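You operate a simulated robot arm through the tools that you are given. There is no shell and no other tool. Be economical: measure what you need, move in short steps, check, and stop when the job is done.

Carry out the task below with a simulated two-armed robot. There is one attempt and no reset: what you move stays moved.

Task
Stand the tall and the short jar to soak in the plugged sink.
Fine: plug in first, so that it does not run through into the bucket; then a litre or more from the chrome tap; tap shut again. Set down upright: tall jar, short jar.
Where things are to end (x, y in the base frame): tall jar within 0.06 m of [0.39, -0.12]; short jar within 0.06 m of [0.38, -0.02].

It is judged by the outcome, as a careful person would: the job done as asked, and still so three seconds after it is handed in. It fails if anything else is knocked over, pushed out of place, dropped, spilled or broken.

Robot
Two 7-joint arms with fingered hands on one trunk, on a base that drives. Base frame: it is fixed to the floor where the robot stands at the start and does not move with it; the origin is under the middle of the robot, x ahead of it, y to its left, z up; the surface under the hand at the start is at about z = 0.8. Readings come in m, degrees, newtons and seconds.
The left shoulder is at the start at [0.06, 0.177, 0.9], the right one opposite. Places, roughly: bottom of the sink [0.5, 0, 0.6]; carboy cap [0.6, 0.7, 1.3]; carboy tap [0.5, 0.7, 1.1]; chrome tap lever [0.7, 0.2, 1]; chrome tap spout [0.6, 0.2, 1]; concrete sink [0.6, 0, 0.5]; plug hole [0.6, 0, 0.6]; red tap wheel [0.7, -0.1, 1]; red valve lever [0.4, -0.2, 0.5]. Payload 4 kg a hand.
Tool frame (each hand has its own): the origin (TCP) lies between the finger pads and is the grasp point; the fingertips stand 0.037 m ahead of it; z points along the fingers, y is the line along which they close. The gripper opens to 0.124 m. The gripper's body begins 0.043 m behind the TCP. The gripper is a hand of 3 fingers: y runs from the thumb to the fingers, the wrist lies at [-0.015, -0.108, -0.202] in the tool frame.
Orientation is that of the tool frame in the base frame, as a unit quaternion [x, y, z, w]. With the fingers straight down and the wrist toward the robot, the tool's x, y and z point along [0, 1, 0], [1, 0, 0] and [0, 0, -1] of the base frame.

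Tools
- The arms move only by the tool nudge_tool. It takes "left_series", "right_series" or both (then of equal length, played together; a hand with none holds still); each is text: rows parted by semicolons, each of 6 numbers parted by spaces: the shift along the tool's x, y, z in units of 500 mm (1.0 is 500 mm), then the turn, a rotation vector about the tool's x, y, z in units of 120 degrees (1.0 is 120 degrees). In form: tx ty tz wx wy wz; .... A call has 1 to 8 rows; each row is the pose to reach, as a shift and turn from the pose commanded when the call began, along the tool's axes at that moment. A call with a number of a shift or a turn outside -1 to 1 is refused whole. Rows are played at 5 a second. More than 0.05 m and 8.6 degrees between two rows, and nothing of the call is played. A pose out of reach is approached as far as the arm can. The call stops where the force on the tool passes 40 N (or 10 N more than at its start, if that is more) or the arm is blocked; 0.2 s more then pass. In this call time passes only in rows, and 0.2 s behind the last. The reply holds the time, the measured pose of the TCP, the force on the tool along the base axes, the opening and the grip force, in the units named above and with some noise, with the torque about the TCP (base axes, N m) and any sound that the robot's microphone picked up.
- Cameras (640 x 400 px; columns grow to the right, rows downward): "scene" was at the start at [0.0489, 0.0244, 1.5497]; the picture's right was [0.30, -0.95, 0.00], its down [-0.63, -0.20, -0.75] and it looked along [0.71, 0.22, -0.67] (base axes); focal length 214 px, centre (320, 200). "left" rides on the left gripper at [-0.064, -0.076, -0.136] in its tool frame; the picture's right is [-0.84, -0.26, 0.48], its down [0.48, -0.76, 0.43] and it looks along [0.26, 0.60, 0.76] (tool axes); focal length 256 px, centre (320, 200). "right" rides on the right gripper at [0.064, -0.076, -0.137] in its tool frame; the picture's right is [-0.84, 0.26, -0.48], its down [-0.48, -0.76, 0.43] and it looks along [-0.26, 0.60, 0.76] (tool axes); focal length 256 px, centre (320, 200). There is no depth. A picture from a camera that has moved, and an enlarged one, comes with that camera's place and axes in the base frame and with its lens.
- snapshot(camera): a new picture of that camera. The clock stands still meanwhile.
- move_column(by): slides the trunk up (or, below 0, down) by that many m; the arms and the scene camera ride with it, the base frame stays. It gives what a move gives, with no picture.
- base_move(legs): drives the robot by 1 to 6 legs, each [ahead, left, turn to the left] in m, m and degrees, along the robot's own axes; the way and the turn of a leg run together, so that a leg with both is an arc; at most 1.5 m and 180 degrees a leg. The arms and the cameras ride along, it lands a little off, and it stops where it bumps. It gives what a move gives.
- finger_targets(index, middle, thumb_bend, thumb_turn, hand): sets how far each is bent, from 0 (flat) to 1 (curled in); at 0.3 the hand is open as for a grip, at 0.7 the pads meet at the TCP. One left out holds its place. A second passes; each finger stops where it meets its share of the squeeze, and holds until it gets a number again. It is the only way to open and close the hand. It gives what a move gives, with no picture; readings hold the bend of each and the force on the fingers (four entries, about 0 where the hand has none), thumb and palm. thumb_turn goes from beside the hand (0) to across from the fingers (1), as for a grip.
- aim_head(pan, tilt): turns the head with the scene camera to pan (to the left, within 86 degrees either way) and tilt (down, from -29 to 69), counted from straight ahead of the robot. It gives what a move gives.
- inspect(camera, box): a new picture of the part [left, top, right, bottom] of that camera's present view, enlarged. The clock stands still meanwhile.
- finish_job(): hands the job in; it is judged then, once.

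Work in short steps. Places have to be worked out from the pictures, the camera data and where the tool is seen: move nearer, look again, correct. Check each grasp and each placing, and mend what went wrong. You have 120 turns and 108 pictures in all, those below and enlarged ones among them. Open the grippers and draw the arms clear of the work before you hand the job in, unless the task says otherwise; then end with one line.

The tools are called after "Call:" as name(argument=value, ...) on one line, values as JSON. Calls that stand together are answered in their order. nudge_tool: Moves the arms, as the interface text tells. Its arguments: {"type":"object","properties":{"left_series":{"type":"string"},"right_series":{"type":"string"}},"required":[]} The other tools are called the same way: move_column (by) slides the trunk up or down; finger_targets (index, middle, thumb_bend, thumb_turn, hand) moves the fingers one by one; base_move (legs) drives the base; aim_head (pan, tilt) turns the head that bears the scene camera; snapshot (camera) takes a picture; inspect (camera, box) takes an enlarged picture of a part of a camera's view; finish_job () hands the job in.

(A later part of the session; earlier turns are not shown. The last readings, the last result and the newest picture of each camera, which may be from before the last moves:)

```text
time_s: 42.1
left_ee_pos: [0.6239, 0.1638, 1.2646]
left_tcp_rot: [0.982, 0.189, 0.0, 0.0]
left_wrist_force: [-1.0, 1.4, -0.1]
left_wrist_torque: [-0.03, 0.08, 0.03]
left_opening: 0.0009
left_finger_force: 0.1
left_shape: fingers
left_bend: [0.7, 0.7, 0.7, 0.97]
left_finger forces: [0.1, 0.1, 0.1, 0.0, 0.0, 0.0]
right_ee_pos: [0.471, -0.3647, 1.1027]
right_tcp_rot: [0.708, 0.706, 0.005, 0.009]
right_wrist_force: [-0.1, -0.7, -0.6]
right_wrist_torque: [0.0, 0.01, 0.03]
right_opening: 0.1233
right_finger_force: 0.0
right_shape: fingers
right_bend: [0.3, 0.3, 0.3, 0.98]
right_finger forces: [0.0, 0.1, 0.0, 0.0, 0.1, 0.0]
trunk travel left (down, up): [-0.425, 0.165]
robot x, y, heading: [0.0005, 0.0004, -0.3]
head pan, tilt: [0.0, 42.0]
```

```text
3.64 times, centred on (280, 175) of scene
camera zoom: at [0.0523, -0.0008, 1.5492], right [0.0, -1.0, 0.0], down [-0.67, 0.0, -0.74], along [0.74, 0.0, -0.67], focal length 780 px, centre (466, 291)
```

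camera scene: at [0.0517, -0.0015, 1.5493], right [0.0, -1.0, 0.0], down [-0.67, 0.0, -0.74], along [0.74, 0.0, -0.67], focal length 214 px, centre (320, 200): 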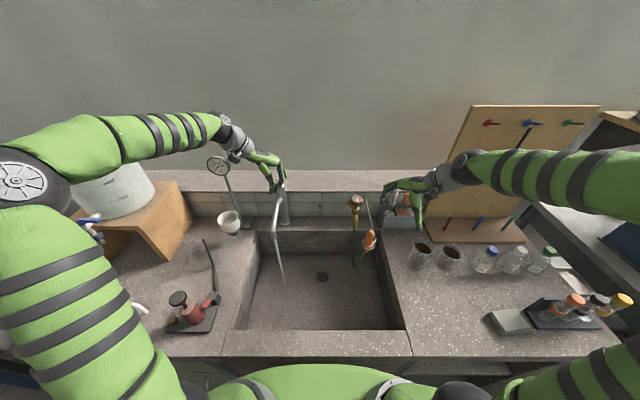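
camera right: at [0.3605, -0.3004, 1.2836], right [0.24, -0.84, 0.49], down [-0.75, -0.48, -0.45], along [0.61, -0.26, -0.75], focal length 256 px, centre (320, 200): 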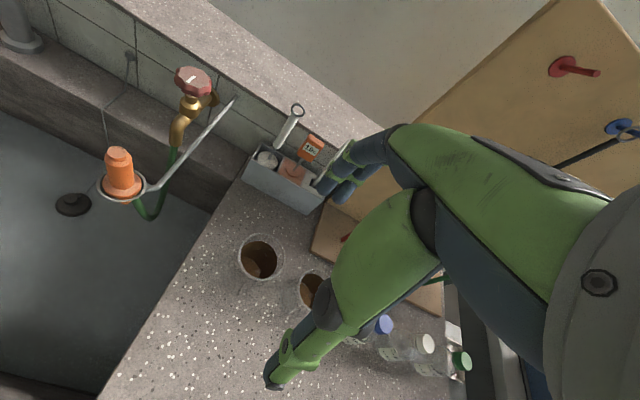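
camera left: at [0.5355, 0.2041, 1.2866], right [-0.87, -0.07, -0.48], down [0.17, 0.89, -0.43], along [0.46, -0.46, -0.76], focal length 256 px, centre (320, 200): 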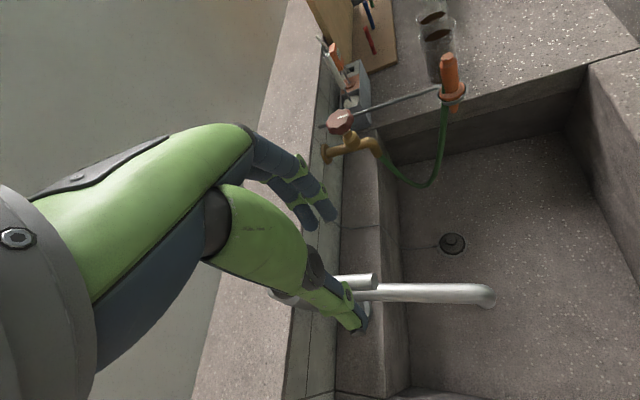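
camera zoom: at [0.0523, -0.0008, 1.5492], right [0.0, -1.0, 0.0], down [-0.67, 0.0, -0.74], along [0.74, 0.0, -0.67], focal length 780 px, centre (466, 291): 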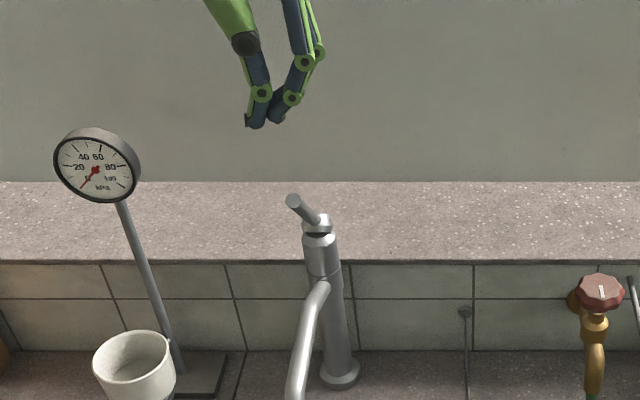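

Raised lever: tip ≈ (0.648, 0.162, 1.13), pivot (0.723, 0.161, 1.05). Water is well spread; ~8 s so far. I bring the closed fingertips just above the lever's middle.

Call:
nudge_tool(left_series="0.03 0.014 0.05 0 0 0; 0.06 0.028 0.1 0 0 0; 0.087 0.0416 0.15 0 0 0; 0.087 0.0416 0.16 0 0 0")

Call:
inspect(camera="scene", box=[220, 120, 340, 230])

Call:
inspect(camera="scene", box=[220, 200, 420, 350])

```text
time_s: 43.1
left_ee_pos: [0.6724, 0.1611, 1.1841]
left_tcp_rot: [0.982, 0.189, -0.001, 0.0]
left_wrist_force: [0.5, -0.2, 0.2]
left_wrist_torque: [0.03, -0.02, -0.02]
left_opening: 0.0012
left_finger_force: 0.0
left_shape: fingers
left_bend: [0.7, 0.7, 0.7, 0.97]
left_finger forces: [0.1, 0.1, 0.1, 0.0, 0.1, 0.0]
right_ee_pos: [0.4696, -0.3648, 1.1028]
right_tcp_rot: [0.708, 0.706, 0.005, 0.009]
right_wrist_force: [0.1, -0.2, 0.4]
right_wrist_torque: [0.02, -0.06, 0.0]
right_opening: 0.1234
right_finger_force: 0.1
right_shape: fingers
right_bend: [0.3, 0.3, 0.3, 0.98]
right_finger forces: [0.0, 0.1, 0.1, 0.1, 0.0, 0.1]
trunk travel left (down, up): [-0.425, 0.165]
robot x, y, heading: [0.0022, 0.0009, 0.2]
head pan, tilt: [0.0, 42.0]
```

```text
3.64 times, centred on (280, 175) of scene
camera zoom: at [0.0524, -0.0007, 1.5493], right [0.0, -1.0, 0.0], down [-0.67, 0.0, -0.74], along [0.74, 0.0, -0.67], focal length 780 px, centre (466, 291)
```

zoom: 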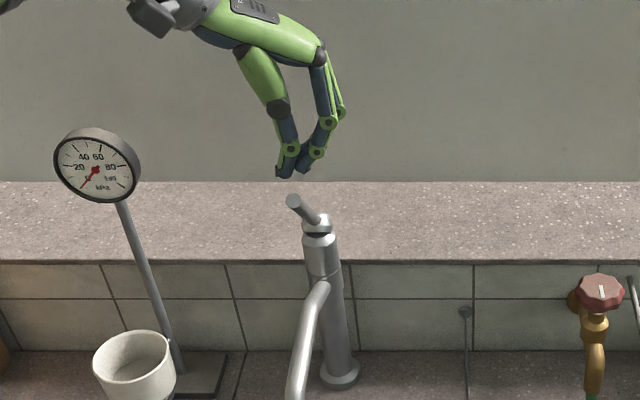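

```text
2.67 times, centred on (320, 275) of scene
camera zoom: at [0.0524, -0.0007, 1.5493], right [0.0, -1.0, 0.0], down [-0.67, 0.0, -0.74], along [0.74, 0.0, -0.67], focal length 572 px, centre (320, 0)
```

zoom: 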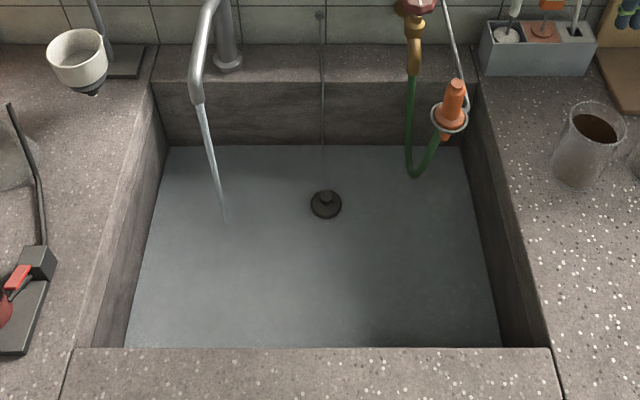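

Flow looks decent; I let it run several more seconds while moving the right hand above the tall jar (≈(0.50, -0.366), rim ≈ 0.92).

Call:
nudge_tool(right_series="0 0.016 0.04 0 0 0; 0 0.032 0.08 0 0 0; 0 0.048 0.1 0 0 0; -0.002 0.064 0.12 0 0 0; -0.002 0.064 0.12 0 0 0; -0.002 0.064 0.12 0 0 0; -0.002 0.064 0.12 0 0 0; -0.002 0.064 0.12 0 0 0")

Call:
aim_head(pan=-30, tilt=45)

Call:
inspect(camera="scene", box=[260, 100, 460, 250])

Call:
snapshot(camera="right")

```text
time_s: 44.9
left_ee_pos: [0.6718, 0.161, 1.1841]
left_tcp_rot: [0.982, 0.189, 0.0, 0.001]
left_wrist_force: [0.3, 0.1, -0.1]
left_wrist_torque: [0.0, 0.01, -0.03]
left_opening: 0.0011
left_finger_force: 0.0
left_shape: fingers
left_bend: [0.7, 0.7, 0.7, 0.97]
left_finger forces: [0.0, 0.1, 0.1, 0.1, 0.1, 0.0]
right_ee_pos: [0.5022, -0.3662, 1.0443]
right_tcp_rot: [0.708, 0.706, 0.004, 0.009]
right_wrist_force: [0.1, -0.4, -0.1]
right_wrist_torque: [-0.04, -0.01, -0.05]
right_opening: 0.1231
right_finger_force: 0.0
right_shape: fingers
right_bend: [0.3, 0.3, 0.3, 0.98]
right_finger forces: [0.1, 0.0, 0.1, 0.0, 0.1, 0.0]
trunk travel left (down, up): [-0.425, 0.165]
robot x, y, heading: [0.004, 0.0022, 0.1]
head pan, tilt: [0.0, 42.0]
```

```text
time_s: 45.9
left_ee_pos: [0.6712, 0.1618, 1.1837]
left_tcp_rot: [0.982, 0.19, 0.001, 0.0]
left_wrist_force: [0.1, -0.2, 0.4]
left_wrist_torque: [-0.02, 0.02, 0.03]
left_opening: 0.0011
left_finger_force: 0.1
left_shape: fingers
left_bend: [0.7, 0.7, 0.7, 0.97]
left_finger forces: [0.0, 0.1, 0.0, 0.0, 0.0, 0.1]
right_ee_pos: [0.5023, -0.3661, 1.0426]
right_tcp_rot: [0.709, 0.705, 0.004, 0.01]
right_wrist_force: [-0.2, 0.9, 0.4]
right_wrist_torque: [0.01, 0.02, -0.02]
right_opening: 0.1233
right_finger_force: 0.1
right_shape: fingers
right_bend: [0.3, 0.3, 0.3, 0.98]
right_finger forces: [0.0, 0.0, 0.0, 0.0, 0.1, 0.0]
trunk travel left (down, up): [-0.425, 0.165]
robot x, y, heading: [0.0002, 0.0029, 0.2]
head pan, tilt: [-30.0, 45.0]
```

```text
2.67 times, centred on (360, 175) of scene
camera zoom: at [0.0393, -0.0412, 1.5449], right [-0.5, -0.87, 0.0], down [-0.61, 0.35, -0.71], along [0.61, -0.35, -0.71], focal length 572 px, centre (213, 267)
```

zoom: 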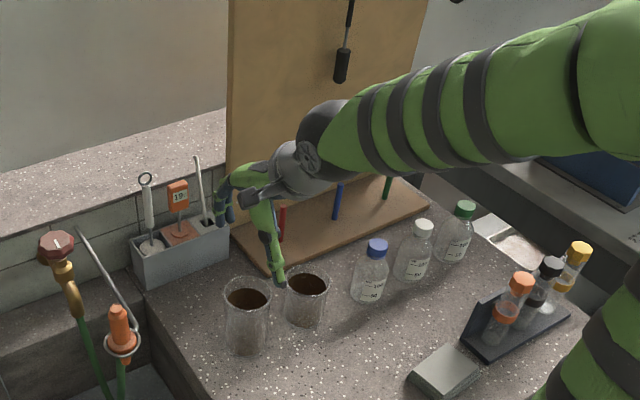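

```text
47 pictures are left
camera right: at [0.4244, -0.3009, 1.1789], right [0.24, -0.84, 0.49], down [-0.75, -0.48, -0.45], along [0.61, -0.26, -0.75], focal length 256 px, centre (320, 200)
```

right: 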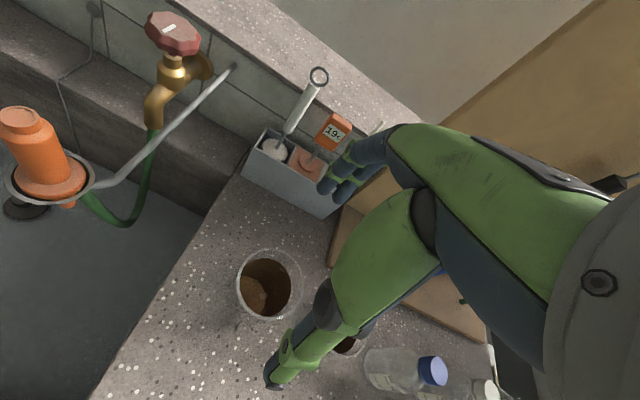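

Jars: tall ≈ (0.504, -0.366), short ≈ (0.503, -0.483). About 11 s of good flow by now; I press the lever down to shut the tap.

Call:
nudge_tool(left_series="-0.004 -0.002 0.03 0 0 0; -0.01 -0.004 0.06 0 0 0; -0.018 -0.007 0.09 0 0 0; -0.026 -0.01 0.115 0 0 0; -0.034 -0.013 0.14 0 0 0; -0.038 -0.015 0.16 0 0 0; -0.041 -0.0165 0.175 0 0 0")

Call:
aim_head(pan=0, tilt=42)

Call:
inspect(camera="scene", box=[220, 130, 380, 290])

```text
time_s: 47.5
left_ee_pos: [0.6504, 0.1607, 1.0981]
left_tcp_rot: [0.982, 0.19, 0.001, 0.001]
left_wrist_force: [-0.9, 0.8, 5.4]
left_wrist_torque: [0.06, 0.03, 0.01]
left_opening: 0.0017
left_finger_force: 2.8
left_shape: fingers
left_bend: [0.7, 0.7, 0.7, 0.98]
left_finger forces: [0.0, 0.0, 0.1, 0.1, 5.1, 0.0]
right_ee_pos: [0.5021, -0.365, 1.0435]
right_tcp_rot: [0.709, 0.706, 0.003, 0.01]
right_wrist_force: [-0.7, -0.1, -0.3]
right_wrist_torque: [0.01, 0.0, 0.01]
right_opening: 0.1231
right_finger_force: 0.0
right_shape: fingers
right_bend: [0.3, 0.3, 0.3, 0.98]
right_finger forces: [0.0, 0.1, 0.0, 0.0, 0.0, 0.0]
trunk travel left (down, up): [-0.425, 0.165]
robot x, y, heading: [0.002, -0.0036, -0.1]
head pan, tilt: [-30.0, 45.0]
```

```text
time_s: 48.4
left_ee_pos: [0.6497, 0.1606, 1.0973]
left_tcp_rot: [0.982, 0.189, 0.0, 0.0]
left_wrist_force: [0.6, 1.3, 7.8]
left_wrist_torque: [0.12, 0.09, -0.02]
left_opening: 0.0013
left_finger_force: 3.7
left_shape: fingers
left_bend: [0.7, 0.7, 0.7, 0.98]
left_finger forces: [0.1, 0.1, 0.0, 0.0, 7.5, 0.0]
right_ee_pos: [0.5032, -0.3656, 1.0441]
right_tcp_rot: [0.708, 0.706, 0.004, 0.01]
right_wrist_force: [0.1, 0.5, 1.1]
right_wrist_torque: [-0.03, 0.01, 0.02]
right_opening: 0.1234
right_finger_force: 0.0
right_shape: fingers
right_bend: [0.3, 0.3, 0.3, 0.98]
right_finger forces: [0.1, 0.0, 0.0, 0.1, 0.0, 0.0]
trunk travel left (down, up): [-0.425, 0.165]
robot x, y, heading: [0.0023, -0.0031, 0.3]
head pan, tilt: [0.0, 42.0]
```

```text
2.50 times, centred on (300, 210) of scene
camera zoom: at [0.0519, -0.0007, 1.5493], right [0.0, -1.0, 0.0], down [-0.67, 0.0, -0.74], along [0.74, 0.0, -0.67], focal length 536 px, centre (370, 175)
```

zoom: 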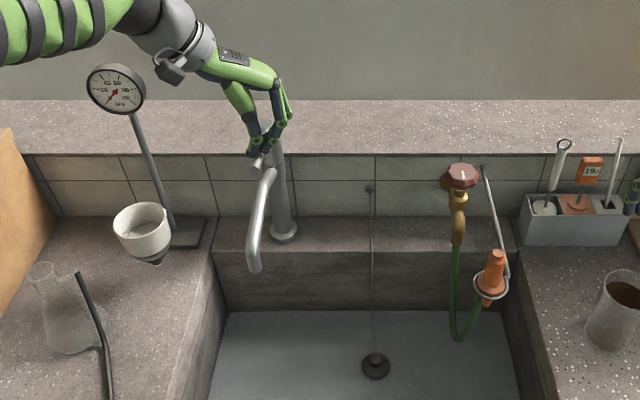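

Stream has stopped. By the waterline I estimate only about 1 L, which is borderline, so I'll open it again for a while: raise, open the fingers, and straddle the lever as before.

Call:
nudge_tool(left_series="0 0 -0.06 0 0 0; 0 0 -0.11 0 0 0; -0.026 -0.0105 -0.11 0 0 0; -0.052 -0.021 -0.11 0 0 0")

Call:
finger_targets(hand="left", index=0.48, middle=0.48, thumb_bend=0.48)

Call:
inspect(camera="scene", box=[230, 130, 350, 220])

```text
time_s: 49.4
left_ee_pos: [0.6197, 0.1602, 1.1526]
left_tcp_rot: [0.982, 0.189, -0.001, 0.0]
left_wrist_force: [1.3, 1.0, 0.2]
left_wrist_torque: [0.0, 0.02, 0.01]
left_opening: 0.0012
left_finger_force: 0.0
left_shape: fingers
left_bend: [0.7, 0.7, 0.7, 0.98]
left_finger forces: [0.0, 0.0, 0.1, 0.0, 0.0, 0.0]
right_ee_pos: [0.5028, -0.366, 1.0442]
right_tcp_rot: [0.708, 0.706, 0.004, 0.009]
right_wrist_force: [-0.2, 0.6, 0.6]
right_wrist_torque: [0.01, -0.01, -0.01]
right_opening: 0.1232
right_finger_force: 0.0
right_shape: fingers
right_bend: [0.3, 0.3, 0.3, 0.98]
right_finger forces: [0.0, 0.1, 0.1, 0.1, 0.1, 0.0]
trunk travel left (down, up): [-0.425, 0.165]
robot x, y, heading: [0.0001, -0.0014, -0.0]
head pan, tilt: [0.0, 42.0]
```

```text
time_s: 50.4
left_ee_pos: [0.6213, 0.1616, 1.1519]
left_tcp_rot: [0.982, 0.189, -0.001, 0.0]
left_wrist_force: [0.5, -0.1, 0.0]
left_wrist_torque: [0.02, -0.01, -0.02]
left_opening: 0.0681
left_finger_force: 0.1
left_shape: fingers
left_bend: [0.48, 0.48, 0.48, 0.98]
left_finger forces: [0.0, 0.0, 0.0, 0.0, 0.0, 0.0]
right_ee_pos: [0.5024, -0.3658, 1.0426]
right_tcp_rot: [0.708, 0.706, 0.003, 0.009]
right_wrist_force: [-1.0, -0.7, 0.8]
right_wrist_torque: [0.03, -0.02, -0.05]
right_opening: 0.1232
right_finger_force: 0.1
right_shape: fingers
right_bend: [0.3, 0.3, 0.3, 0.98]
right_finger forces: [0.0, 0.0, 0.0, 0.0, 0.0, 0.0]
trunk travel left (down, up): [-0.425, 0.165]
robot x, y, heading: [0.0037, -0.0016, -0.2]
head pan, tilt: [0.0, 42.0]
```

```text
4.44 times, centred on (290, 175) of scene
camera zoom: at [0.0524, -0.0006, 1.5492], right [0.0, -1.0, 0.0], down [-0.67, 0.0, -0.74], along [0.74, 0.0, -0.67], focal length 953 px, centre (453, 311)
```

zoom: 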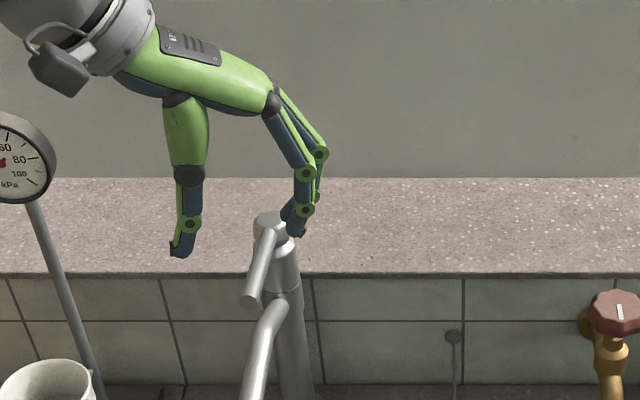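

Lever back at its original closed position. I descend, close, and lift it again.

Call:
nudge_tool(left_series="0 0 0.05 0 0 0; 0 0 0.1 0 0 0; 0 0 0.15 0 0 0; 0 0 0.164 0 0 0")

Call:
finger_targets(hand="left", index=0.7, middle=0.7, thumb_bend=0.7)

Call:
nudge_tool(left_series="0 0 -0.02 0 0 0; 0 0 -0.04 0 0 0; 0.002 0 -0.06 0 0 0; 0.006 0 -0.08 0 0 0; 0.01 0.002 -0.1 0 0 0; 0.014 0.004 -0.12 0 0 0; 0.014 0.004 -0.15 0 0 0; 0.014 0.004 -0.2 0 0 0")

Call:
inspect(camera="scene", box=[220, 130, 380, 290])

```text
time_s: 51.4
left_ee_pos: [0.6217, 0.1624, 1.0701]
left_tcp_rot: [0.982, 0.189, 0.0, 0.0]
left_wrist_force: [-0.1, 0.3, 0.1]
left_wrist_torque: [0.02, 0.0, -0.01]
left_opening: 0.0684
left_finger_force: 0.1
left_shape: fingers
left_bend: [0.48, 0.48, 0.48, 0.98]
left_finger forces: [0.0, 0.0, 0.1, 0.0, 0.0, 0.0]
right_ee_pos: [0.5041, -0.3658, 1.0438]
right_tcp_rot: [0.708, 0.706, 0.005, 0.008]
right_wrist_force: [-0.5, 0.7, -0.4]
right_wrist_torque: [0.02, 0.01, 0.0]
right_opening: 0.1232
right_finger_force: 0.0
right_shape: fingers
right_bend: [0.3, 0.3, 0.3, 0.98]
right_finger forces: [0.0, 0.1, 0.1, 0.0, 0.0, 0.0]
trunk travel left (down, up): [-0.425, 0.165]
robot x, y, heading: [0.0029, 0.0013, -0.1]
head pan, tilt: [0.0, 42.0]
```

```text
time_s: 52.4
left_ee_pos: [0.6219, 0.1647, 1.0693]
left_tcp_rot: [0.982, 0.19, 0.0, 0.0]
left_wrist_force: [-5.8, 26.5, 0.4]
left_wrist_torque: [0.23, 0.12, -0.29]
left_opening: 0.0164
left_finger_force: 12.3
left_shape: fingers
left_bend: [0.7, 0.7, 0.63, 0.98]
left_finger forces: [0.1, 0.8, 0.0, 0.0, 24.4, 0.0]
right_ee_pos: [0.5027, -0.3639, 1.0446]
right_tcp_rot: [0.709, 0.705, 0.003, 0.01]
right_wrist_force: [-0.1, -0.3, 0.1]
right_wrist_torque: [0.02, -0.01, 0.0]
right_opening: 0.1232
right_finger_force: 0.2
right_shape: fingers
right_bend: [0.3, 0.3, 0.3, 0.98]
right_finger forces: [0.0, 0.1, 0.1, 0.0, 0.1, 0.0]
trunk travel left (down, up): [-0.425, 0.165]
robot x, y, heading: [0.0022, 0.0007, 0.0]
head pan, tilt: [0.0, 42.0]
```

```text
time_s: 54.2
left_ee_pos: [0.6289, 0.1616, 1.1714]
left_tcp_rot: [0.982, 0.189, 0.001, -0.001]
left_wrist_force: [-0.4, 0.3, 1.2]
left_wrist_torque: [-0.01, -0.06, -0.01]
left_opening: 0.0011
left_finger_force: 0.1
left_shape: fingers
left_bend: [0.7, 0.7, 0.7, 0.97]
left_finger forces: [0.0, 0.0, 0.1, 0.0, 0.0, 0.1]
right_ee_pos: [0.5023, -0.3682, 1.0432]
right_tcp_rot: [0.707, 0.707, 0.004, 0.01]
right_wrist_force: [-0.4, -0.3, -0.3]
right_wrist_torque: [-0.01, 0.04, -0.01]
right_opening: 0.1234
right_finger_force: 0.0
right_shape: fingers
right_bend: [0.3, 0.3, 0.3, 0.98]
right_finger forces: [0.0, 0.1, 0.0, 0.1, 0.0, 0.1]
trunk travel left (down, up): [-0.425, 0.165]
robot x, y, heading: [-0.0017, -0.0008, 0.2]
head pan, tilt: [0.0, 42.0]
```

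```text
2.50 times, centred on (300, 210) of scene
camera zoom: at [0.0519, -0.001, 1.5493], right [0.0, -1.0, 0.0], down [-0.67, 0.0, -0.74], along [0.74, 0.0, -0.67], focal length 536 px, centre (370, 175)
```

zoom: 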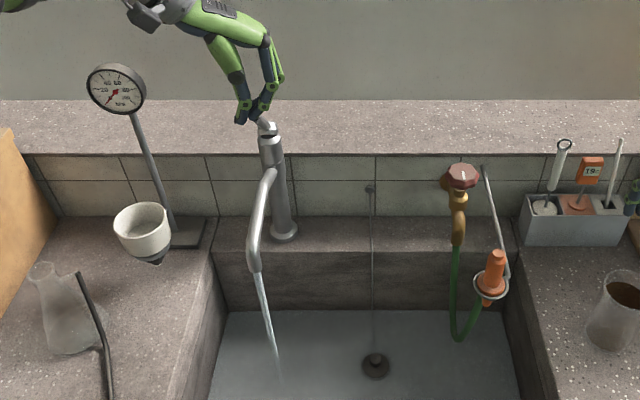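

Running again. I move the left hand above the lever and let about 14 s pass.

Call:
nudge_tool(left_series="0 0 -0.09 0 0 0; 0 0 -0.18 0 0 0; 0.04 0.016 -0.18 0 0 0; 0.08 0.032 -0.18 0 0 0; 0.08 0.032 -0.1 0 0 0; 0.08 0.032 -0.05 0 0 0; 0.08 0.032 -0.05 0 0 0; 0.08 0.032 -0.05 0 0 0")

Call:
nudge_tool(left_series="0 0 0 0 0 0; 0 0 0 0 0 0; 0 0 0 0 0 0; 0 0 0 0 0 0; 0 0 0 0 0 0; 0 0 0 0 0 0; 0 0 0 0 0 0; 0 0 0 0 0 0")

Call:
nudge_tool(left_series="0 0 0 0 0 0; 0 0 0 0 0 0; 0 0 0 0 0 0; 0 0 0 0 0 0; 0 0 0 0 0 0; 0 0 0 0 0 0; 0 0 0 0 0 0; 0 0 0 0 0 0")

Call:
nudge_tool(left_series="0 0 0 0 0 0; 0 0 0 0 0 0; 0 0 0 0 0 0; 0 0 0 0 0 0; 0 0 0 0 0 0; 0 0 0 0 0 0; 0 0 0 0 0 0; 0 0 0 0 0 0")

Call:
nudge_tool(left_series="0 0 0 0 0 0; 0 0 0 0 0 0; 0 0 0 0 0 0; 0 0 0 0 0 0; 0 0 0 0 0 0; 0 0 0 0 0 0; 0 0 0 0 0 0; 0 0 0 0 0 0")

Call:
inspect(camera="scene", box=[220, 130, 420, 340])

```text
time_s: 56.0
left_ee_pos: [0.672, 0.1607, 1.196]
left_tcp_rot: [0.982, 0.188, 0.0, 0.0]
left_wrist_force: [0.6, 0.2, -0.2]
left_wrist_torque: [0.01, 0.02, -0.03]
left_opening: 0.0012
left_finger_force: 0.1
left_shape: fingers
left_bend: [0.7, 0.7, 0.7, 0.97]
left_finger forces: [0.0, 0.0, 0.0, 0.1, 0.0, 0.0]
right_ee_pos: [0.5024, -0.3664, 1.0437]
right_tcp_rot: [0.708, 0.706, 0.004, 0.01]
right_wrist_force: [-0.3, -0.2, 0.1]
right_wrist_torque: [0.0, 0.01, 0.01]
right_opening: 0.1234
right_finger_force: 0.1
right_shape: fingers
right_bend: [0.3, 0.3, 0.3, 0.98]
right_finger forces: [0.0, 0.1, 0.0, 0.0, 0.1, 0.0]
trunk travel left (down, up): [-0.425, 0.165]
robot x, y, heading: [0.0031, 0.0009, 0.2]
head pan, tilt: [0.0, 42.0]
```

```text
time_s: 57.8
left_ee_pos: [0.6719, 0.1618, 1.1943]
left_tcp_rot: [0.982, 0.19, 0.001, 0.0]
left_wrist_force: [-0.2, -0.3, 0.0]
left_wrist_torque: [-0.03, -0.03, 0.01]
left_opening: 0.0013
left_finger_force: 0.1
left_shape: fingers
left_bend: [0.7, 0.7, 0.7, 0.97]
left_finger forces: [0.0, 0.0, 0.0, 0.0, 0.0, 0.1]
right_ee_pos: [0.5027, -0.3662, 1.0428]
right_tcp_rot: [0.708, 0.706, 0.004, 0.01]
right_wrist_force: [-0.6, -0.5, -0.2]
right_wrist_torque: [-0.03, -0.01, -0.04]
right_opening: 0.1232
right_finger_force: 0.0
right_shape: fingers
right_bend: [0.3, 0.3, 0.3, 0.98]
right_finger forces: [0.0, 0.0, 0.0, 0.0, 0.1, 0.0]
trunk travel left (down, up): [-0.425, 0.165]
robot x, y, heading: [-0.0001, -0.0012, -0.2]
head pan, tilt: [0.0, 42.0]
```

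```text
time_s: 59.6
left_ee_pos: [0.6714, 0.1615, 1.1952]
left_tcp_rot: [0.982, 0.189, -0.001, 0.0]
left_wrist_force: [0.0, 0.0, 0.3]
left_wrist_torque: [0.02, -0.01, -0.01]
left_opening: 0.0012
left_finger_force: 0.1
left_shape: fingers
left_bend: [0.7, 0.7, 0.7, 0.97]
left_finger forces: [0.0, 0.0, 0.0, 0.1, 0.1, 0.0]
right_ee_pos: [0.5033, -0.3657, 1.0432]
right_tcp_rot: [0.708, 0.706, 0.004, 0.009]
right_wrist_force: [0.1, 0.1, 1.1]
right_wrist_torque: [0.02, -0.01, -0.04]
right_opening: 0.1231
right_finger_force: 0.0
right_shape: fingers
right_bend: [0.3, 0.3, 0.3, 0.98]
right_finger forces: [0.0, 0.1, 0.0, 0.0, 0.1, 0.0]
trunk travel left (down, up): [-0.425, 0.165]
robot x, y, heading: [0.0008, -0.0019, -0.3]
head pan, tilt: [0.0, 42.0]
```

```text
time_s: 61.4
left_ee_pos: [0.6721, 0.1627, 1.1943]
left_tcp_rot: [0.982, 0.189, 0.001, 0.0]
left_wrist_force: [0.3, -0.9, 1.3]
left_wrist_torque: [0.03, -0.03, -0.01]
left_opening: 0.0009
left_finger_force: 0.0
left_shape: fingers
left_bend: [0.7, 0.7, 0.7, 0.97]
left_finger forces: [0.0, 0.1, 0.0, 0.0, 0.0, 0.0]
right_ee_pos: [0.503, -0.3659, 1.0435]
right_tcp_rot: [0.708, 0.706, 0.004, 0.009]
right_wrist_force: [0.0, 0.5, 0.3]
right_wrist_torque: [0.01, -0.03, 0.01]
right_opening: 0.1232
right_finger_force: 0.1
right_shape: fingers
right_bend: [0.3, 0.3, 0.3, 0.98]
right_finger forces: [0.0, 0.0, 0.0, 0.0, 0.1, 0.0]
trunk travel left (down, up): [-0.425, 0.165]
robot x, y, heading: [-0.001, -0.0015, 0.0]
head pan, tilt: [0.0, 42.0]
```

```text
time_s: 63.2
left_ee_pos: [0.6712, 0.1619, 1.1956]
left_tcp_rot: [0.982, 0.189, 0.0, 0.0]
left_wrist_force: [-0.2, -0.6, -0.1]
left_wrist_torque: [-0.01, 0.03, 0.01]
left_opening: 0.0015
left_finger_force: 0.0
left_shape: fingers
left_bend: [0.7, 0.7, 0.7, 0.97]
left_finger forces: [0.0, 0.1, 0.0, 0.1, 0.0, 0.1]
right_ee_pos: [0.5034, -0.3664, 1.0427]
right_tcp_rot: [0.708, 0.706, 0.004, 0.009]
right_wrist_force: [-0.9, 0.3, 0.3]
right_wrist_torque: [0.0, -0.02, 0.0]
right_opening: 0.1234
right_finger_force: 0.0
right_shape: fingers
right_bend: [0.3, 0.3, 0.3, 0.98]
right_finger forces: [0.0, 0.0, 0.1, 0.0, 0.1, 0.0]
trunk travel left (down, up): [-0.425, 0.165]
robot x, y, heading: [-0.0001, 0.0008, -0.0]
head pan, tilt: [0.0, 42.0]
```

```text
1.90 times, centred on (320, 235) of scene
camera zoom: at [0.0525, -0.0006, 1.5492], right [0.0, -1.0, 0.0], down [-0.67, 0.0, -0.74], along [0.74, 0.0, -0.67], focal length 408 px, centre (320, 133)
```

zoom: 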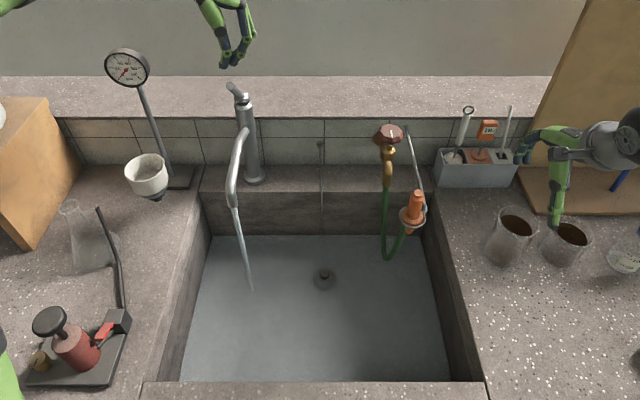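

The disc of the plug is now submerged and the waterline has risen; plenty. I shut the tap.

Call:
nudge_tool(left_series="-0.002 -0.001 0.04 0 0 0; -0.006 -0.003 0.07 0 0 0; -0.012 -0.005 0.1 0 0 0; -0.02 -0.008 0.13 0 0 0; -0.028 -0.011 0.16 0 0 0; -0.036 -0.014 0.18 0 0 0; -0.041 -0.0165 0.196 0 0 0; -0.041 -0.0165 0.204 0 0 0")

Call:
nudge_tool(left_series="0 0 -0.05 0 0 0; 0 0 -0.12 0 0 0; 0 0 -0.19 0 0 0; -0.03 -0.06 -0.26 0 0 0; -0.06 -0.12 -0.3 0 0 0; -0.09 -0.18 -0.3 0 0 0; -0.12 -0.24 -0.3 0 0 0; -0.15 -0.3 -0.3 0 0 0")

Call:
inspect(camera="scene", box=[240, 130, 400, 290])

```text
time_s: 65.0
left_ee_pos: [0.6495, 0.1613, 1.0962]
left_tcp_rot: [0.982, 0.191, 0.002, 0.002]
left_wrist_force: [1.0, 2.0, 16.4]
left_wrist_torque: [0.15, 0.08, -0.08]
left_opening: 0.0018
left_finger_force: 7.3
left_shape: fingers
left_bend: [0.7, 0.7, 0.7, 0.98]
left_finger forces: [0.0, 3.2, 0.0, 0.1, 12.1, 0.0]
right_ee_pos: [0.5023, -0.3661, 1.0431]
right_tcp_rot: [0.708, 0.706, 0.004, 0.009]
right_wrist_force: [0.8, -0.1, -0.5]
right_wrist_torque: [-0.01, 0.0, 0.0]
right_opening: 0.123
right_finger_force: 0.0
right_shape: fingers
right_bend: [0.3, 0.3, 0.3, 0.98]
right_finger forces: [0.0, 0.0, 0.1, 0.0, 0.0, 0.0]
trunk travel left (down, up): [-0.425, 0.165]
robot x, y, heading: [-0.0011, 0.0017, 0.0]
head pan, tilt: [0.0, 42.0]
```

```text
time_s: 66.8
left_ee_pos: [0.5238, 0.2726, 1.2439]
left_tcp_rot: [0.982, 0.189, 0.0, 0.0]
left_wrist_force: [-0.2, -0.9, 0.7]
left_wrist_torque: [0.02, 0.0, 0.0]
left_opening: 0.0012
left_finger_force: 0.0
left_shape: fingers
left_bend: [0.7, 0.7, 0.7, 0.98]
left_finger forces: [0.0, 0.0, 0.0, 0.0, 0.0, 0.0]
right_ee_pos: [0.5017, -0.366, 1.0429]
right_tcp_rot: [0.709, 0.705, 0.004, 0.01]
right_wrist_force: [0.1, -0.4, -0.3]
right_wrist_torque: [0.02, 0.0, -0.01]
right_opening: 0.1231
right_finger_force: 0.0
right_shape: fingers
right_bend: [0.3, 0.3, 0.3, 0.98]
right_finger forces: [0.0, 0.0, 0.1, 0.0, 0.0, 0.1]
trunk travel left (down, up): [-0.425, 0.165]
robot x, y, heading: [0.0019, 0.0022, -0.1]
head pan, tilt: [0.0, 42.0]
```

```text
2.50 times, centred on (320, 210) of scene
camera zoom: at [0.0519, -0.0005, 1.5493], right [0.0, -1.0, 0.0], down [-0.67, 0.0, -0.74], along [0.74, 0.0, -0.67], focal length 536 px, centre (320, 175)
```

zoom: 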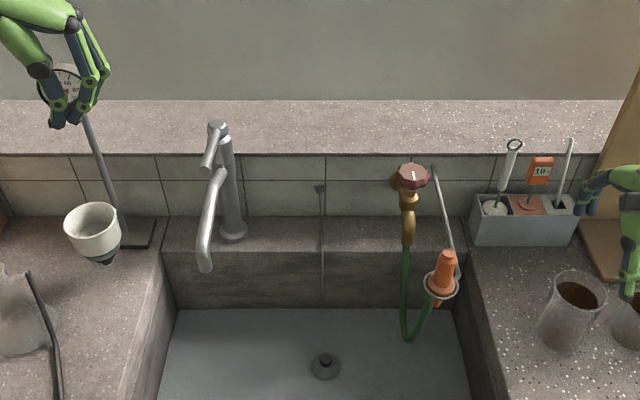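

Tap closed and dry at the spout. Now the tall jar: I descend with the open right hand to TCP z≈0.90 around it.

Call:
nudge_tool(right_series="0 0 0.07 0 0 0; 0 0 0.14 0 0 0; 0 0 0.2 0 0 0; 0 0 0.25 0 0 0; 0 0 0.285 0 0 0")

Call:
snapshot(camera="right")

Call:
inspect(camera="scene", box=[360, 180, 500, 300])

```text
time_s: 68.0
left_ee_pos: [0.5244, 0.273, 1.2431]
left_tcp_rot: [0.982, 0.189, -0.001, 0.0]
left_wrist_force: [0.7, 0.0, -0.1]
left_wrist_torque: [0.01, 0.0, 0.03]
left_opening: 0.0014
left_finger_force: 0.1
left_shape: fingers
left_bend: [0.7, 0.7, 0.7, 0.98]
left_finger forces: [0.0, 0.0, 0.0, 0.0, 0.0, 0.1]
right_ee_pos: [0.5048, -0.3668, 0.9018]
right_tcp_rot: [0.709, 0.705, 0.005, 0.008]
right_wrist_force: [0.4, 0.8, 0.3]
right_wrist_torque: [-0.01, -0.01, 0.0]
right_opening: 0.1233
right_finger_force: 0.1
right_shape: fingers
right_bend: [0.3, 0.3, 0.3, 0.98]
right_finger forces: [0.1, 0.1, 0.0, 0.1, 0.1, 0.0]
right hand out of reach, approached as far as the arm can: row 3
trunk travel left (down, up): [-0.425, 0.165]
robot x, y, heading: [-0.0019, -0.0045, 0.2]
head pan, tilt: [0.0, 42.0]
```

```text
41 pictures are left
camera right: at [0.4266, -0.3021, 1.0364], right [0.24, -0.84, 0.49], down [-0.75, -0.48, -0.45], along [0.61, -0.26, -0.75], focal length 256 px, centre (320, 200)
```

right: 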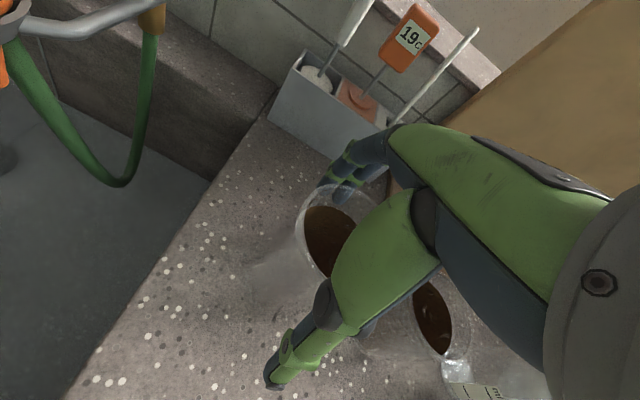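

```text
3.33 times, centred on (430, 240) of scene
camera zoom: at [0.0523, -0.0012, 1.5493], right [0.0, -1.0, 0.0], down [-0.67, 0.0, -0.74], along [0.74, 0.0, -0.67], focal length 715 px, centre (-47, 67)
```

zoom: 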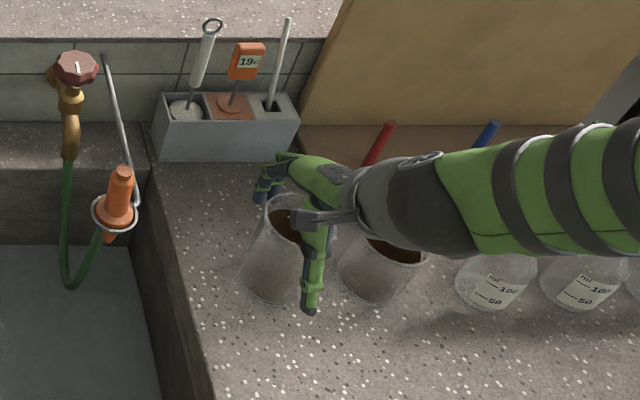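

The jar sits between thumb and fingers. I close gently on it.

Call:
nudge_tool(right_series="0.007 0 0 0 0 0")

Call:
finger_targets(hand="right", index=0.6, middle=0.6, thumb_bend=0.6)

Call:
inspect(camera="scene", box=[360, 180, 500, 300])

```text
time_s: 68.4
left_ee_pos: [0.5236, 0.273, 1.2435]
left_tcp_rot: [0.982, 0.189, 0.0, 0.0]
left_wrist_force: [0.0, -0.1, -0.2]
left_wrist_torque: [0.03, 0.02, 0.03]
left_opening: 0.0015
left_finger_force: 0.1
left_shape: fingers
left_bend: [0.7, 0.7, 0.7, 0.98]
left_finger forces: [0.0, 0.1, 0.0, 0.1, 0.0, 0.1]
right_ee_pos: [0.504, -0.363, 0.9001]
right_tcp_rot: [0.709, 0.706, 0.005, 0.009]
right_wrist_force: [-0.5, 0.0, -0.6]
right_wrist_torque: [-0.01, -0.02, 0.05]
right_opening: 0.123
right_finger_force: 0.1
right_shape: fingers
right_bend: [0.3, 0.3, 0.3, 0.98]
right_finger forces: [0.0, 0.0, 0.0, 0.1, 0.1, 0.0]
trunk travel left (down, up): [-0.425, 0.165]
robot x, y, heading: [0.0006, -0.0007, 0.0]
head pan, tilt: [0.0, 42.0]
```

```text
time_s: 69.4
left_ee_pos: [0.524, 0.273, 1.2438]
left_tcp_rot: [0.982, 0.189, 0.0, 0.0]
left_wrist_force: [0.0, -0.2, 0.3]
left_wrist_torque: [0.01, 0.03, -0.04]
left_opening: 0.0014
left_finger_force: 0.0
left_shape: fingers
left_bend: [0.7, 0.7, 0.7, 0.98]
left_finger forces: [0.0, 0.0, 0.1, 0.0, 0.0, 0.0]
right_ee_pos: [0.5054, -0.3637, 0.9034]
right_tcp_rot: [0.708, 0.706, 0.005, 0.011]
right_wrist_force: [2.5, 0.0, 21.1]
right_wrist_torque: [-0.09, -1.1, 0.04]
right_opening: 0.0702
right_finger_force: 28.4
right_shape: fingers
right_bend: [0.47, 0.46, 0.54, 0.97]
right_finger forces: [13.6, 13.8, 0.0, 0.0, 29.6, 0.0]
trunk travel left (down, up): [-0.425, 0.165]
robot x, y, heading: [0.003, -0.0001, 0.0]
head pan, tilt: [0.0, 42.0]
```

```text
3.33 times, centred on (430, 240) of scene
camera zoom: at [0.0514, 0.0003, 1.5495], right [0.0, -1.0, 0.0], down [-0.67, 0.0, -0.74], along [0.74, 0.0, -0.67], focal length 715 px, centre (-47, 67)
```

zoom: 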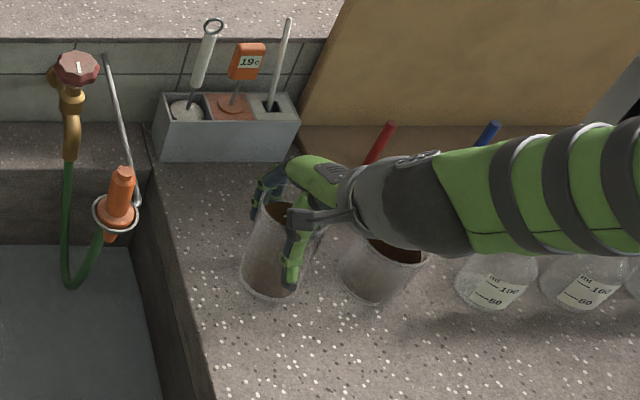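

Grip 28 N at 70 mm. I lift 3 cm and check that the jar comes up upright.

Call:
nudge_tool(right_series="0 0 -0.02 0 0 0; 0 0 -0.06 0 0 0")

Call:
inspect(camera="scene", box=[360, 180, 500, 300])

Call:
snapshot(camera="right")

```text
time_s: 70.0
left_ee_pos: [0.523, 0.2721, 1.2437]
left_tcp_rot: [0.982, 0.189, -0.001, 0.0]
left_wrist_force: [-0.4, -0.2, -0.4]
left_wrist_torque: [-0.01, -0.03, -0.02]
left_opening: 0.0011
left_finger_force: 0.1
left_shape: fingers
left_bend: [0.7, 0.7, 0.7, 0.98]
left_finger forces: [0.1, 0.1, 0.1, 0.1, 0.1, 0.0]
right_ee_pos: [0.5039, -0.3633, 0.9312]
right_tcp_rot: [0.709, 0.705, 0.005, 0.009]
right_wrist_force: [0.7, -0.2, -0.9]
right_wrist_torque: [-0.01, 0.02, 0.02]
right_opening: 0.069
right_finger_force: 24.8
right_shape: fingers
right_bend: [0.48, 0.47, 0.55, 0.97]
right_finger forces: [12.2, 12.1, 0.0, 0.1, 26.4, 0.0]
trunk travel left (down, up): [-0.425, 0.165]
robot x, y, heading: [-0.0013, 0.0015, -0.2]
head pan, tilt: [0.0, 42.0]
```

```text
3.33 times, centred on (430, 240) of scene
camera zoom: at [0.0523, -0.0004, 1.5491], right [0.0, -1.0, 0.0], down [-0.67, 0.0, -0.74], along [0.74, 0.0, -0.67], focal length 715 px, centre (-47, 67)
```

zoom: 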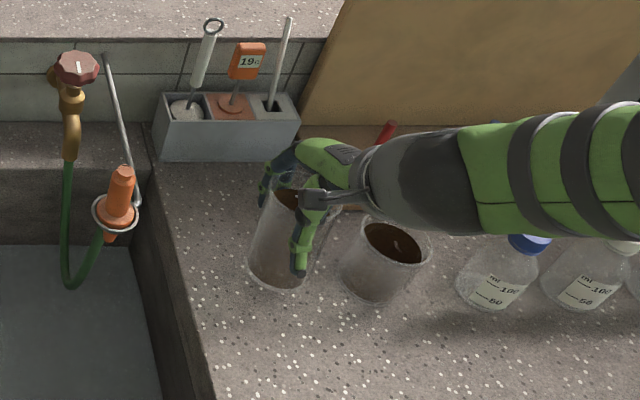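

```text
37 pictures are left
camera right: at [0.4258, -0.2982, 1.0662], right [0.24, -0.84, 0.49], down [-0.75, -0.48, -0.45], along [0.61, -0.26, -0.75], focal length 256 px, centre (320, 200)
```

right: 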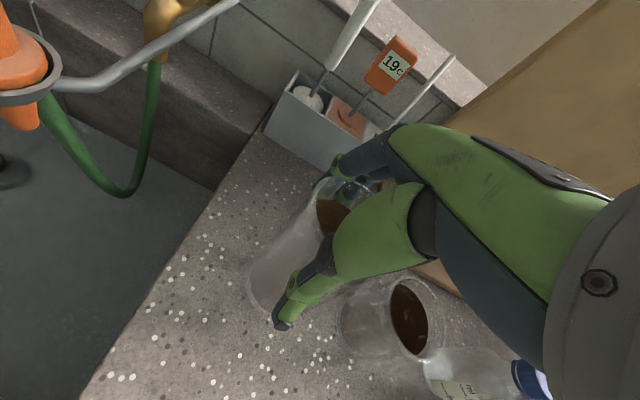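

The jar moved up, it seems. I lift another 9 cm (high enough to clear the spray holder) and check again.

Call:
nudge_tool(right_series="0 0 -0.06 0 0 0; 0 0 -0.12 0 0 0; 0 0 -0.18 0 0 0")

Call:
inspect(camera="scene", box=[340, 160, 500, 300])

```text
time_s: 70.8
left_ee_pos: [0.524, 0.2729, 1.2427]
left_tcp_rot: [0.982, 0.19, 0.0, 0.0]
left_wrist_force: [-0.5, 0.1, -0.2]
left_wrist_torque: [0.03, 0.01, -0.01]
left_opening: 0.0014
left_finger_force: 0.0
left_shape: fingers
left_bend: [0.7, 0.7, 0.7, 0.98]
left_finger forces: [0.0, 0.1, 0.0, 0.0, 0.0, 0.1]
right_ee_pos: [0.5025, -0.3631, 1.0193]
right_tcp_rot: [0.707, 0.707, 0.002, 0.011]
right_wrist_force: [0.6, 0.1, -1.1]
right_wrist_torque: [0.04, 0.04, -0.01]
right_opening: 0.0688
right_finger_force: 24.3
right_shape: fingers
right_bend: [0.48, 0.47, 0.55, 0.97]
right_finger forces: [11.8, 12.0, 0.0, 0.0, 25.8, 0.0]
trunk travel left (down, up): [-0.425, 0.165]
robot x, y, heading: [-0.0008, -0.003, 0.1]
head pan, tilt: [0.0, 42.0]
```

```text
2.86 times, centred on (420, 230) of scene
camera zoom: at [0.0522, -0.0004, 1.5492], right [0.0, -1.0, 0.0], down [-0.67, 0.0, -0.74], along [0.74, 0.0, -0.67], focal length 613 px, centre (34, 114)
```

zoom: 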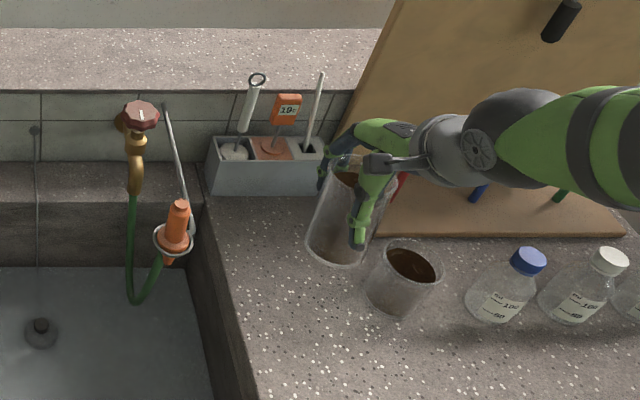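

Jar held upright. The target at x≈0.39 is too near the body, so I back the robot 0.16 m.

Call:
base_move(legs=[[-0.16, 0, 0]])

Call:
snapshot(camera="scene")

```text
time_s: 72.2
left_ee_pos: [0.3639, 0.2727, 1.2437]
left_tcp_rot: [0.982, 0.19, 0.0, 0.0]
left_wrist_force: [0.2, -0.3, -0.2]
left_wrist_torque: [0.0, -0.04, -0.01]
left_opening: 0.0015
left_finger_force: 0.2
left_shape: fingers
left_bend: [0.7, 0.7, 0.7, 0.98]
left_finger forces: [0.1, 0.0, 0.0, 0.0, 0.0, 0.0]
right_ee_pos: [0.3435, -0.3621, 1.022]
right_tcp_rot: [0.707, 0.707, 0.005, 0.009]
right_wrist_force: [0.4, 0.3, -2.0]
right_wrist_torque: [0.01, 0.0, -0.02]
right_opening: 0.0687
right_finger_force: 25.0
right_shape: fingers
right_bend: [0.48, 0.47, 0.55, 0.97]
right_finger forces: [11.8, 12.1, 0.0, 0.1, 25.8, 0.0]
trunk travel left (down, up): [-0.425, 0.165]
robot x, y, heading: [-0.1606, 0.0004, -0.0]
head pan, tilt: [0.0, 42.0]
```

```text
35 pictures are left
camera scene: at [-0.1077, -0.0007, 1.5493], right [0.0, -1.0, 0.0], down [-0.67, 0.0, -0.74], along [0.74, 0.0, -0.67], focal length 214 px, centre (320, 200)
```

scene: 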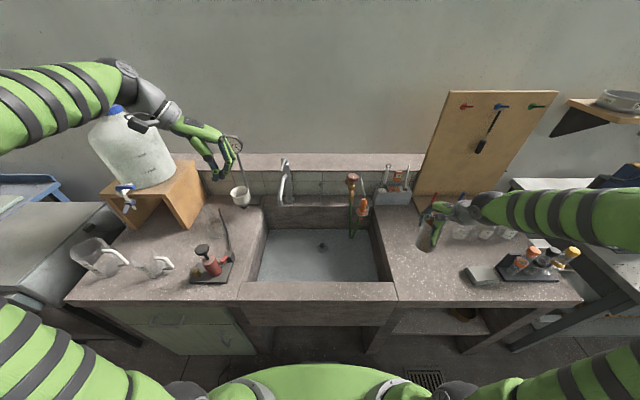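

Clear. I carry the jar over the sink to (0.39, -0.12) at the same height.

Call:
nudge_tool(right_series="0.08 0.0155 0 0 0 0; 0.161 0.031 0 0 0 0; 0.242 0.0465 0 0 0 0; 0.323 0.062 0 0 0 0; 0.404 0.0775 0 0 0 0; 0.484 0.093 0 0 0 0")

Call:
inspect(camera="scene", box=[230, 180, 430, 330])

Call:
snapshot(camera="right")

```text
time_s: 73.6
left_ee_pos: [0.3646, 0.2736, 1.2442]
left_tcp_rot: [0.982, 0.19, 0.0, -0.001]
left_wrist_force: [-0.5, -0.1, -0.6]
left_wrist_torque: [-0.06, 0.01, 0.0]
left_opening: 0.0015
left_finger_force: 0.0
left_shape: fingers
left_bend: [0.7, 0.7, 0.7, 0.98]
left_finger forces: [0.0, 0.0, 0.0, 0.1, 0.0, 0.1]
right_ee_pos: [0.3928, -0.1193, 1.0213]
right_tcp_rot: [0.708, 0.706, 0.004, 0.009]
right_wrist_force: [-0.3, 0.0, -1.6]
right_wrist_torque: [-0.01, 0.04, 0.01]
right_opening: 0.0685
right_finger_force: 24.8
right_shape: fingers
right_bend: [0.48, 0.47, 0.55, 0.97]
right_finger forces: [11.7, 12.0, 0.1, 0.1, 25.3, 0.1]
trunk travel left (down, up): [-0.425, 0.165]
robot x, y, heading: [-0.1594, -0.0003, 0.2]
head pan, tilt: [0.0, 42.0]
```

```text
2.67 times, centred on (330, 255) of scene
camera zoom: at [-0.106, 0.0, 1.5492], right [0.0, -1.0, 0.0], down [-0.67, 0.0, -0.74], along [0.74, 0.0, -0.67], focal length 572 px, centre (293, 53)
```

zoom: 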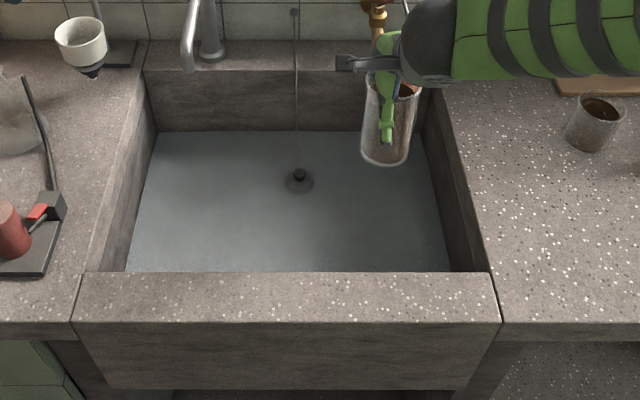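

```text
33 pictures are left
camera right: at [0.3142, -0.0549, 1.156], right [0.24, -0.84, 0.49], down [-0.75, -0.48, -0.45], along [0.61, -0.26, -0.75], focal length 256 px, centre (320, 200)
```

right: 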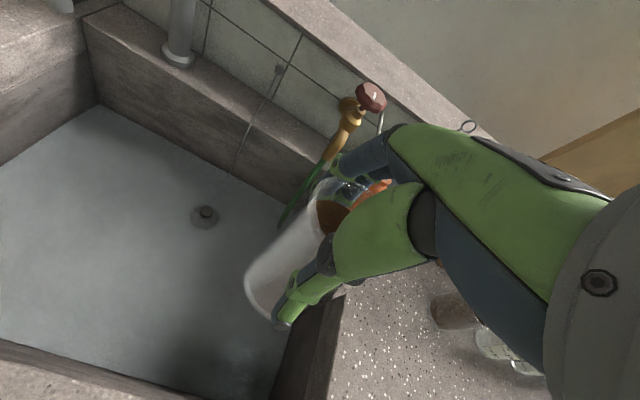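

Jar is upright over its place. I lower it to just above the water.

Call:
nudge_tool(right_series="0 -0.002 0.07 0 0 0; 0 -0.004 0.15 0 0 0; 0 -0.006 0.23 0 0 0; 0 -0.007 0.31 0 0 0; 0 -0.008 0.39 0 0 0; 0 -0.009 0.46 0 0 0; 0 -0.01 0.52 0 0 0; 0 -0.01 0.57 0 0 0")

Call:
inspect(camera="scene", box=[230, 180, 430, 330])

```text
time_s: 75.4
left_ee_pos: [0.3658, 0.2719, 1.2431]
left_tcp_rot: [0.982, 0.189, 0.0, 0.0]
left_wrist_force: [0.2, 0.2, 0.1]
left_wrist_torque: [0.01, 0.02, -0.01]
left_opening: 0.0012
left_finger_force: 0.1
left_shape: fingers
left_bend: [0.7, 0.7, 0.7, 0.98]
left_finger forces: [0.0, 0.1, 0.0, 0.1, 0.1, 0.0]
right_ee_pos: [0.393, -0.1222, 0.7356]
right_tcp_rot: [0.709, 0.705, 0.006, 0.009]
right_wrist_force: [-0.9, 0.3, -1.7]
right_wrist_torque: [0.04, -0.04, -0.01]
right_opening: 0.0682
right_finger_force: 23.7
right_shape: fingers
right_bend: [0.48, 0.47, 0.55, 0.97]
right_finger forces: [11.5, 11.8, 0.0, 0.0, 24.7, 0.0]
trunk travel left (down, up): [-0.425, 0.165]
robot x, y, heading: [-0.1597, -0.0006, 0.2]
head pan, tilt: [0.0, 42.0]
```

```text
2.67 times, centred on (330, 255) of scene
camera zoom: at [-0.106, -0.001, 1.5493], right [0.0, -1.0, 0.0], down [-0.67, 0.0, -0.74], along [0.74, 0.0, -0.67], focal length 572 px, centre (293, 53)
```

zoom: 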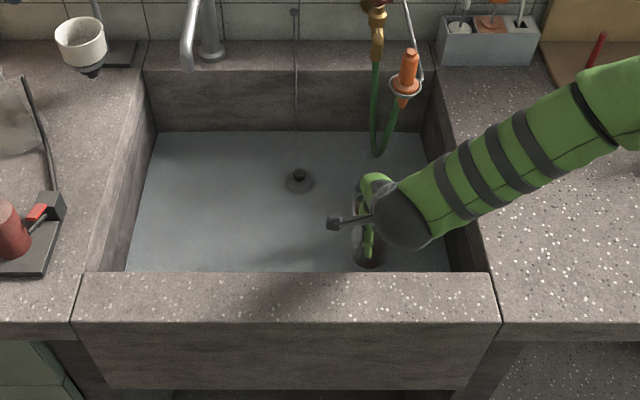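

All clear. I lower slowly until the jar touches the sink floor.

Call:
nudge_tool(right_series="0 0 0.016 0 0 0; 0 0 0.028 0 0 0; 0 0 0.036 0 0 0; 0 0 0.044 0 0 0")

```text
time_s: 76.4
left_ee_pos: [0.3642, 0.2723, 1.2445]
left_tcp_rot: [0.982, 0.19, 0.0, 0.001]
left_wrist_force: [-0.6, 0.2, 0.1]
left_wrist_torque: [0.0, 0.02, 0.0]
left_opening: 0.0014
left_finger_force: 0.1
left_shape: fingers
left_bend: [0.7, 0.7, 0.7, 0.98]
left_finger forces: [0.0, 0.0, 0.0, 0.0, 0.0, 0.0]
right_ee_pos: [0.3935, -0.1214, 0.7143]
right_tcp_rot: [0.708, 0.706, 0.006, 0.009]
right_wrist_force: [-2.6, 0.9, 7.2]
right_wrist_torque: [-0.06, -0.1, 0.0]
right_opening: 0.068
right_finger_force: 24.2
right_shape: fingers
right_bend: [0.48, 0.47, 0.55, 0.97]
right_finger forces: [11.2, 11.3, 0.0, 0.0, 27.1, 0.0]
trunk travel left (down, up): [-0.425, 0.165]
robot x, y, heading: [-0.1633, -0.0011, -0.1]
head pan, tilt: [0.0, 42.0]
```

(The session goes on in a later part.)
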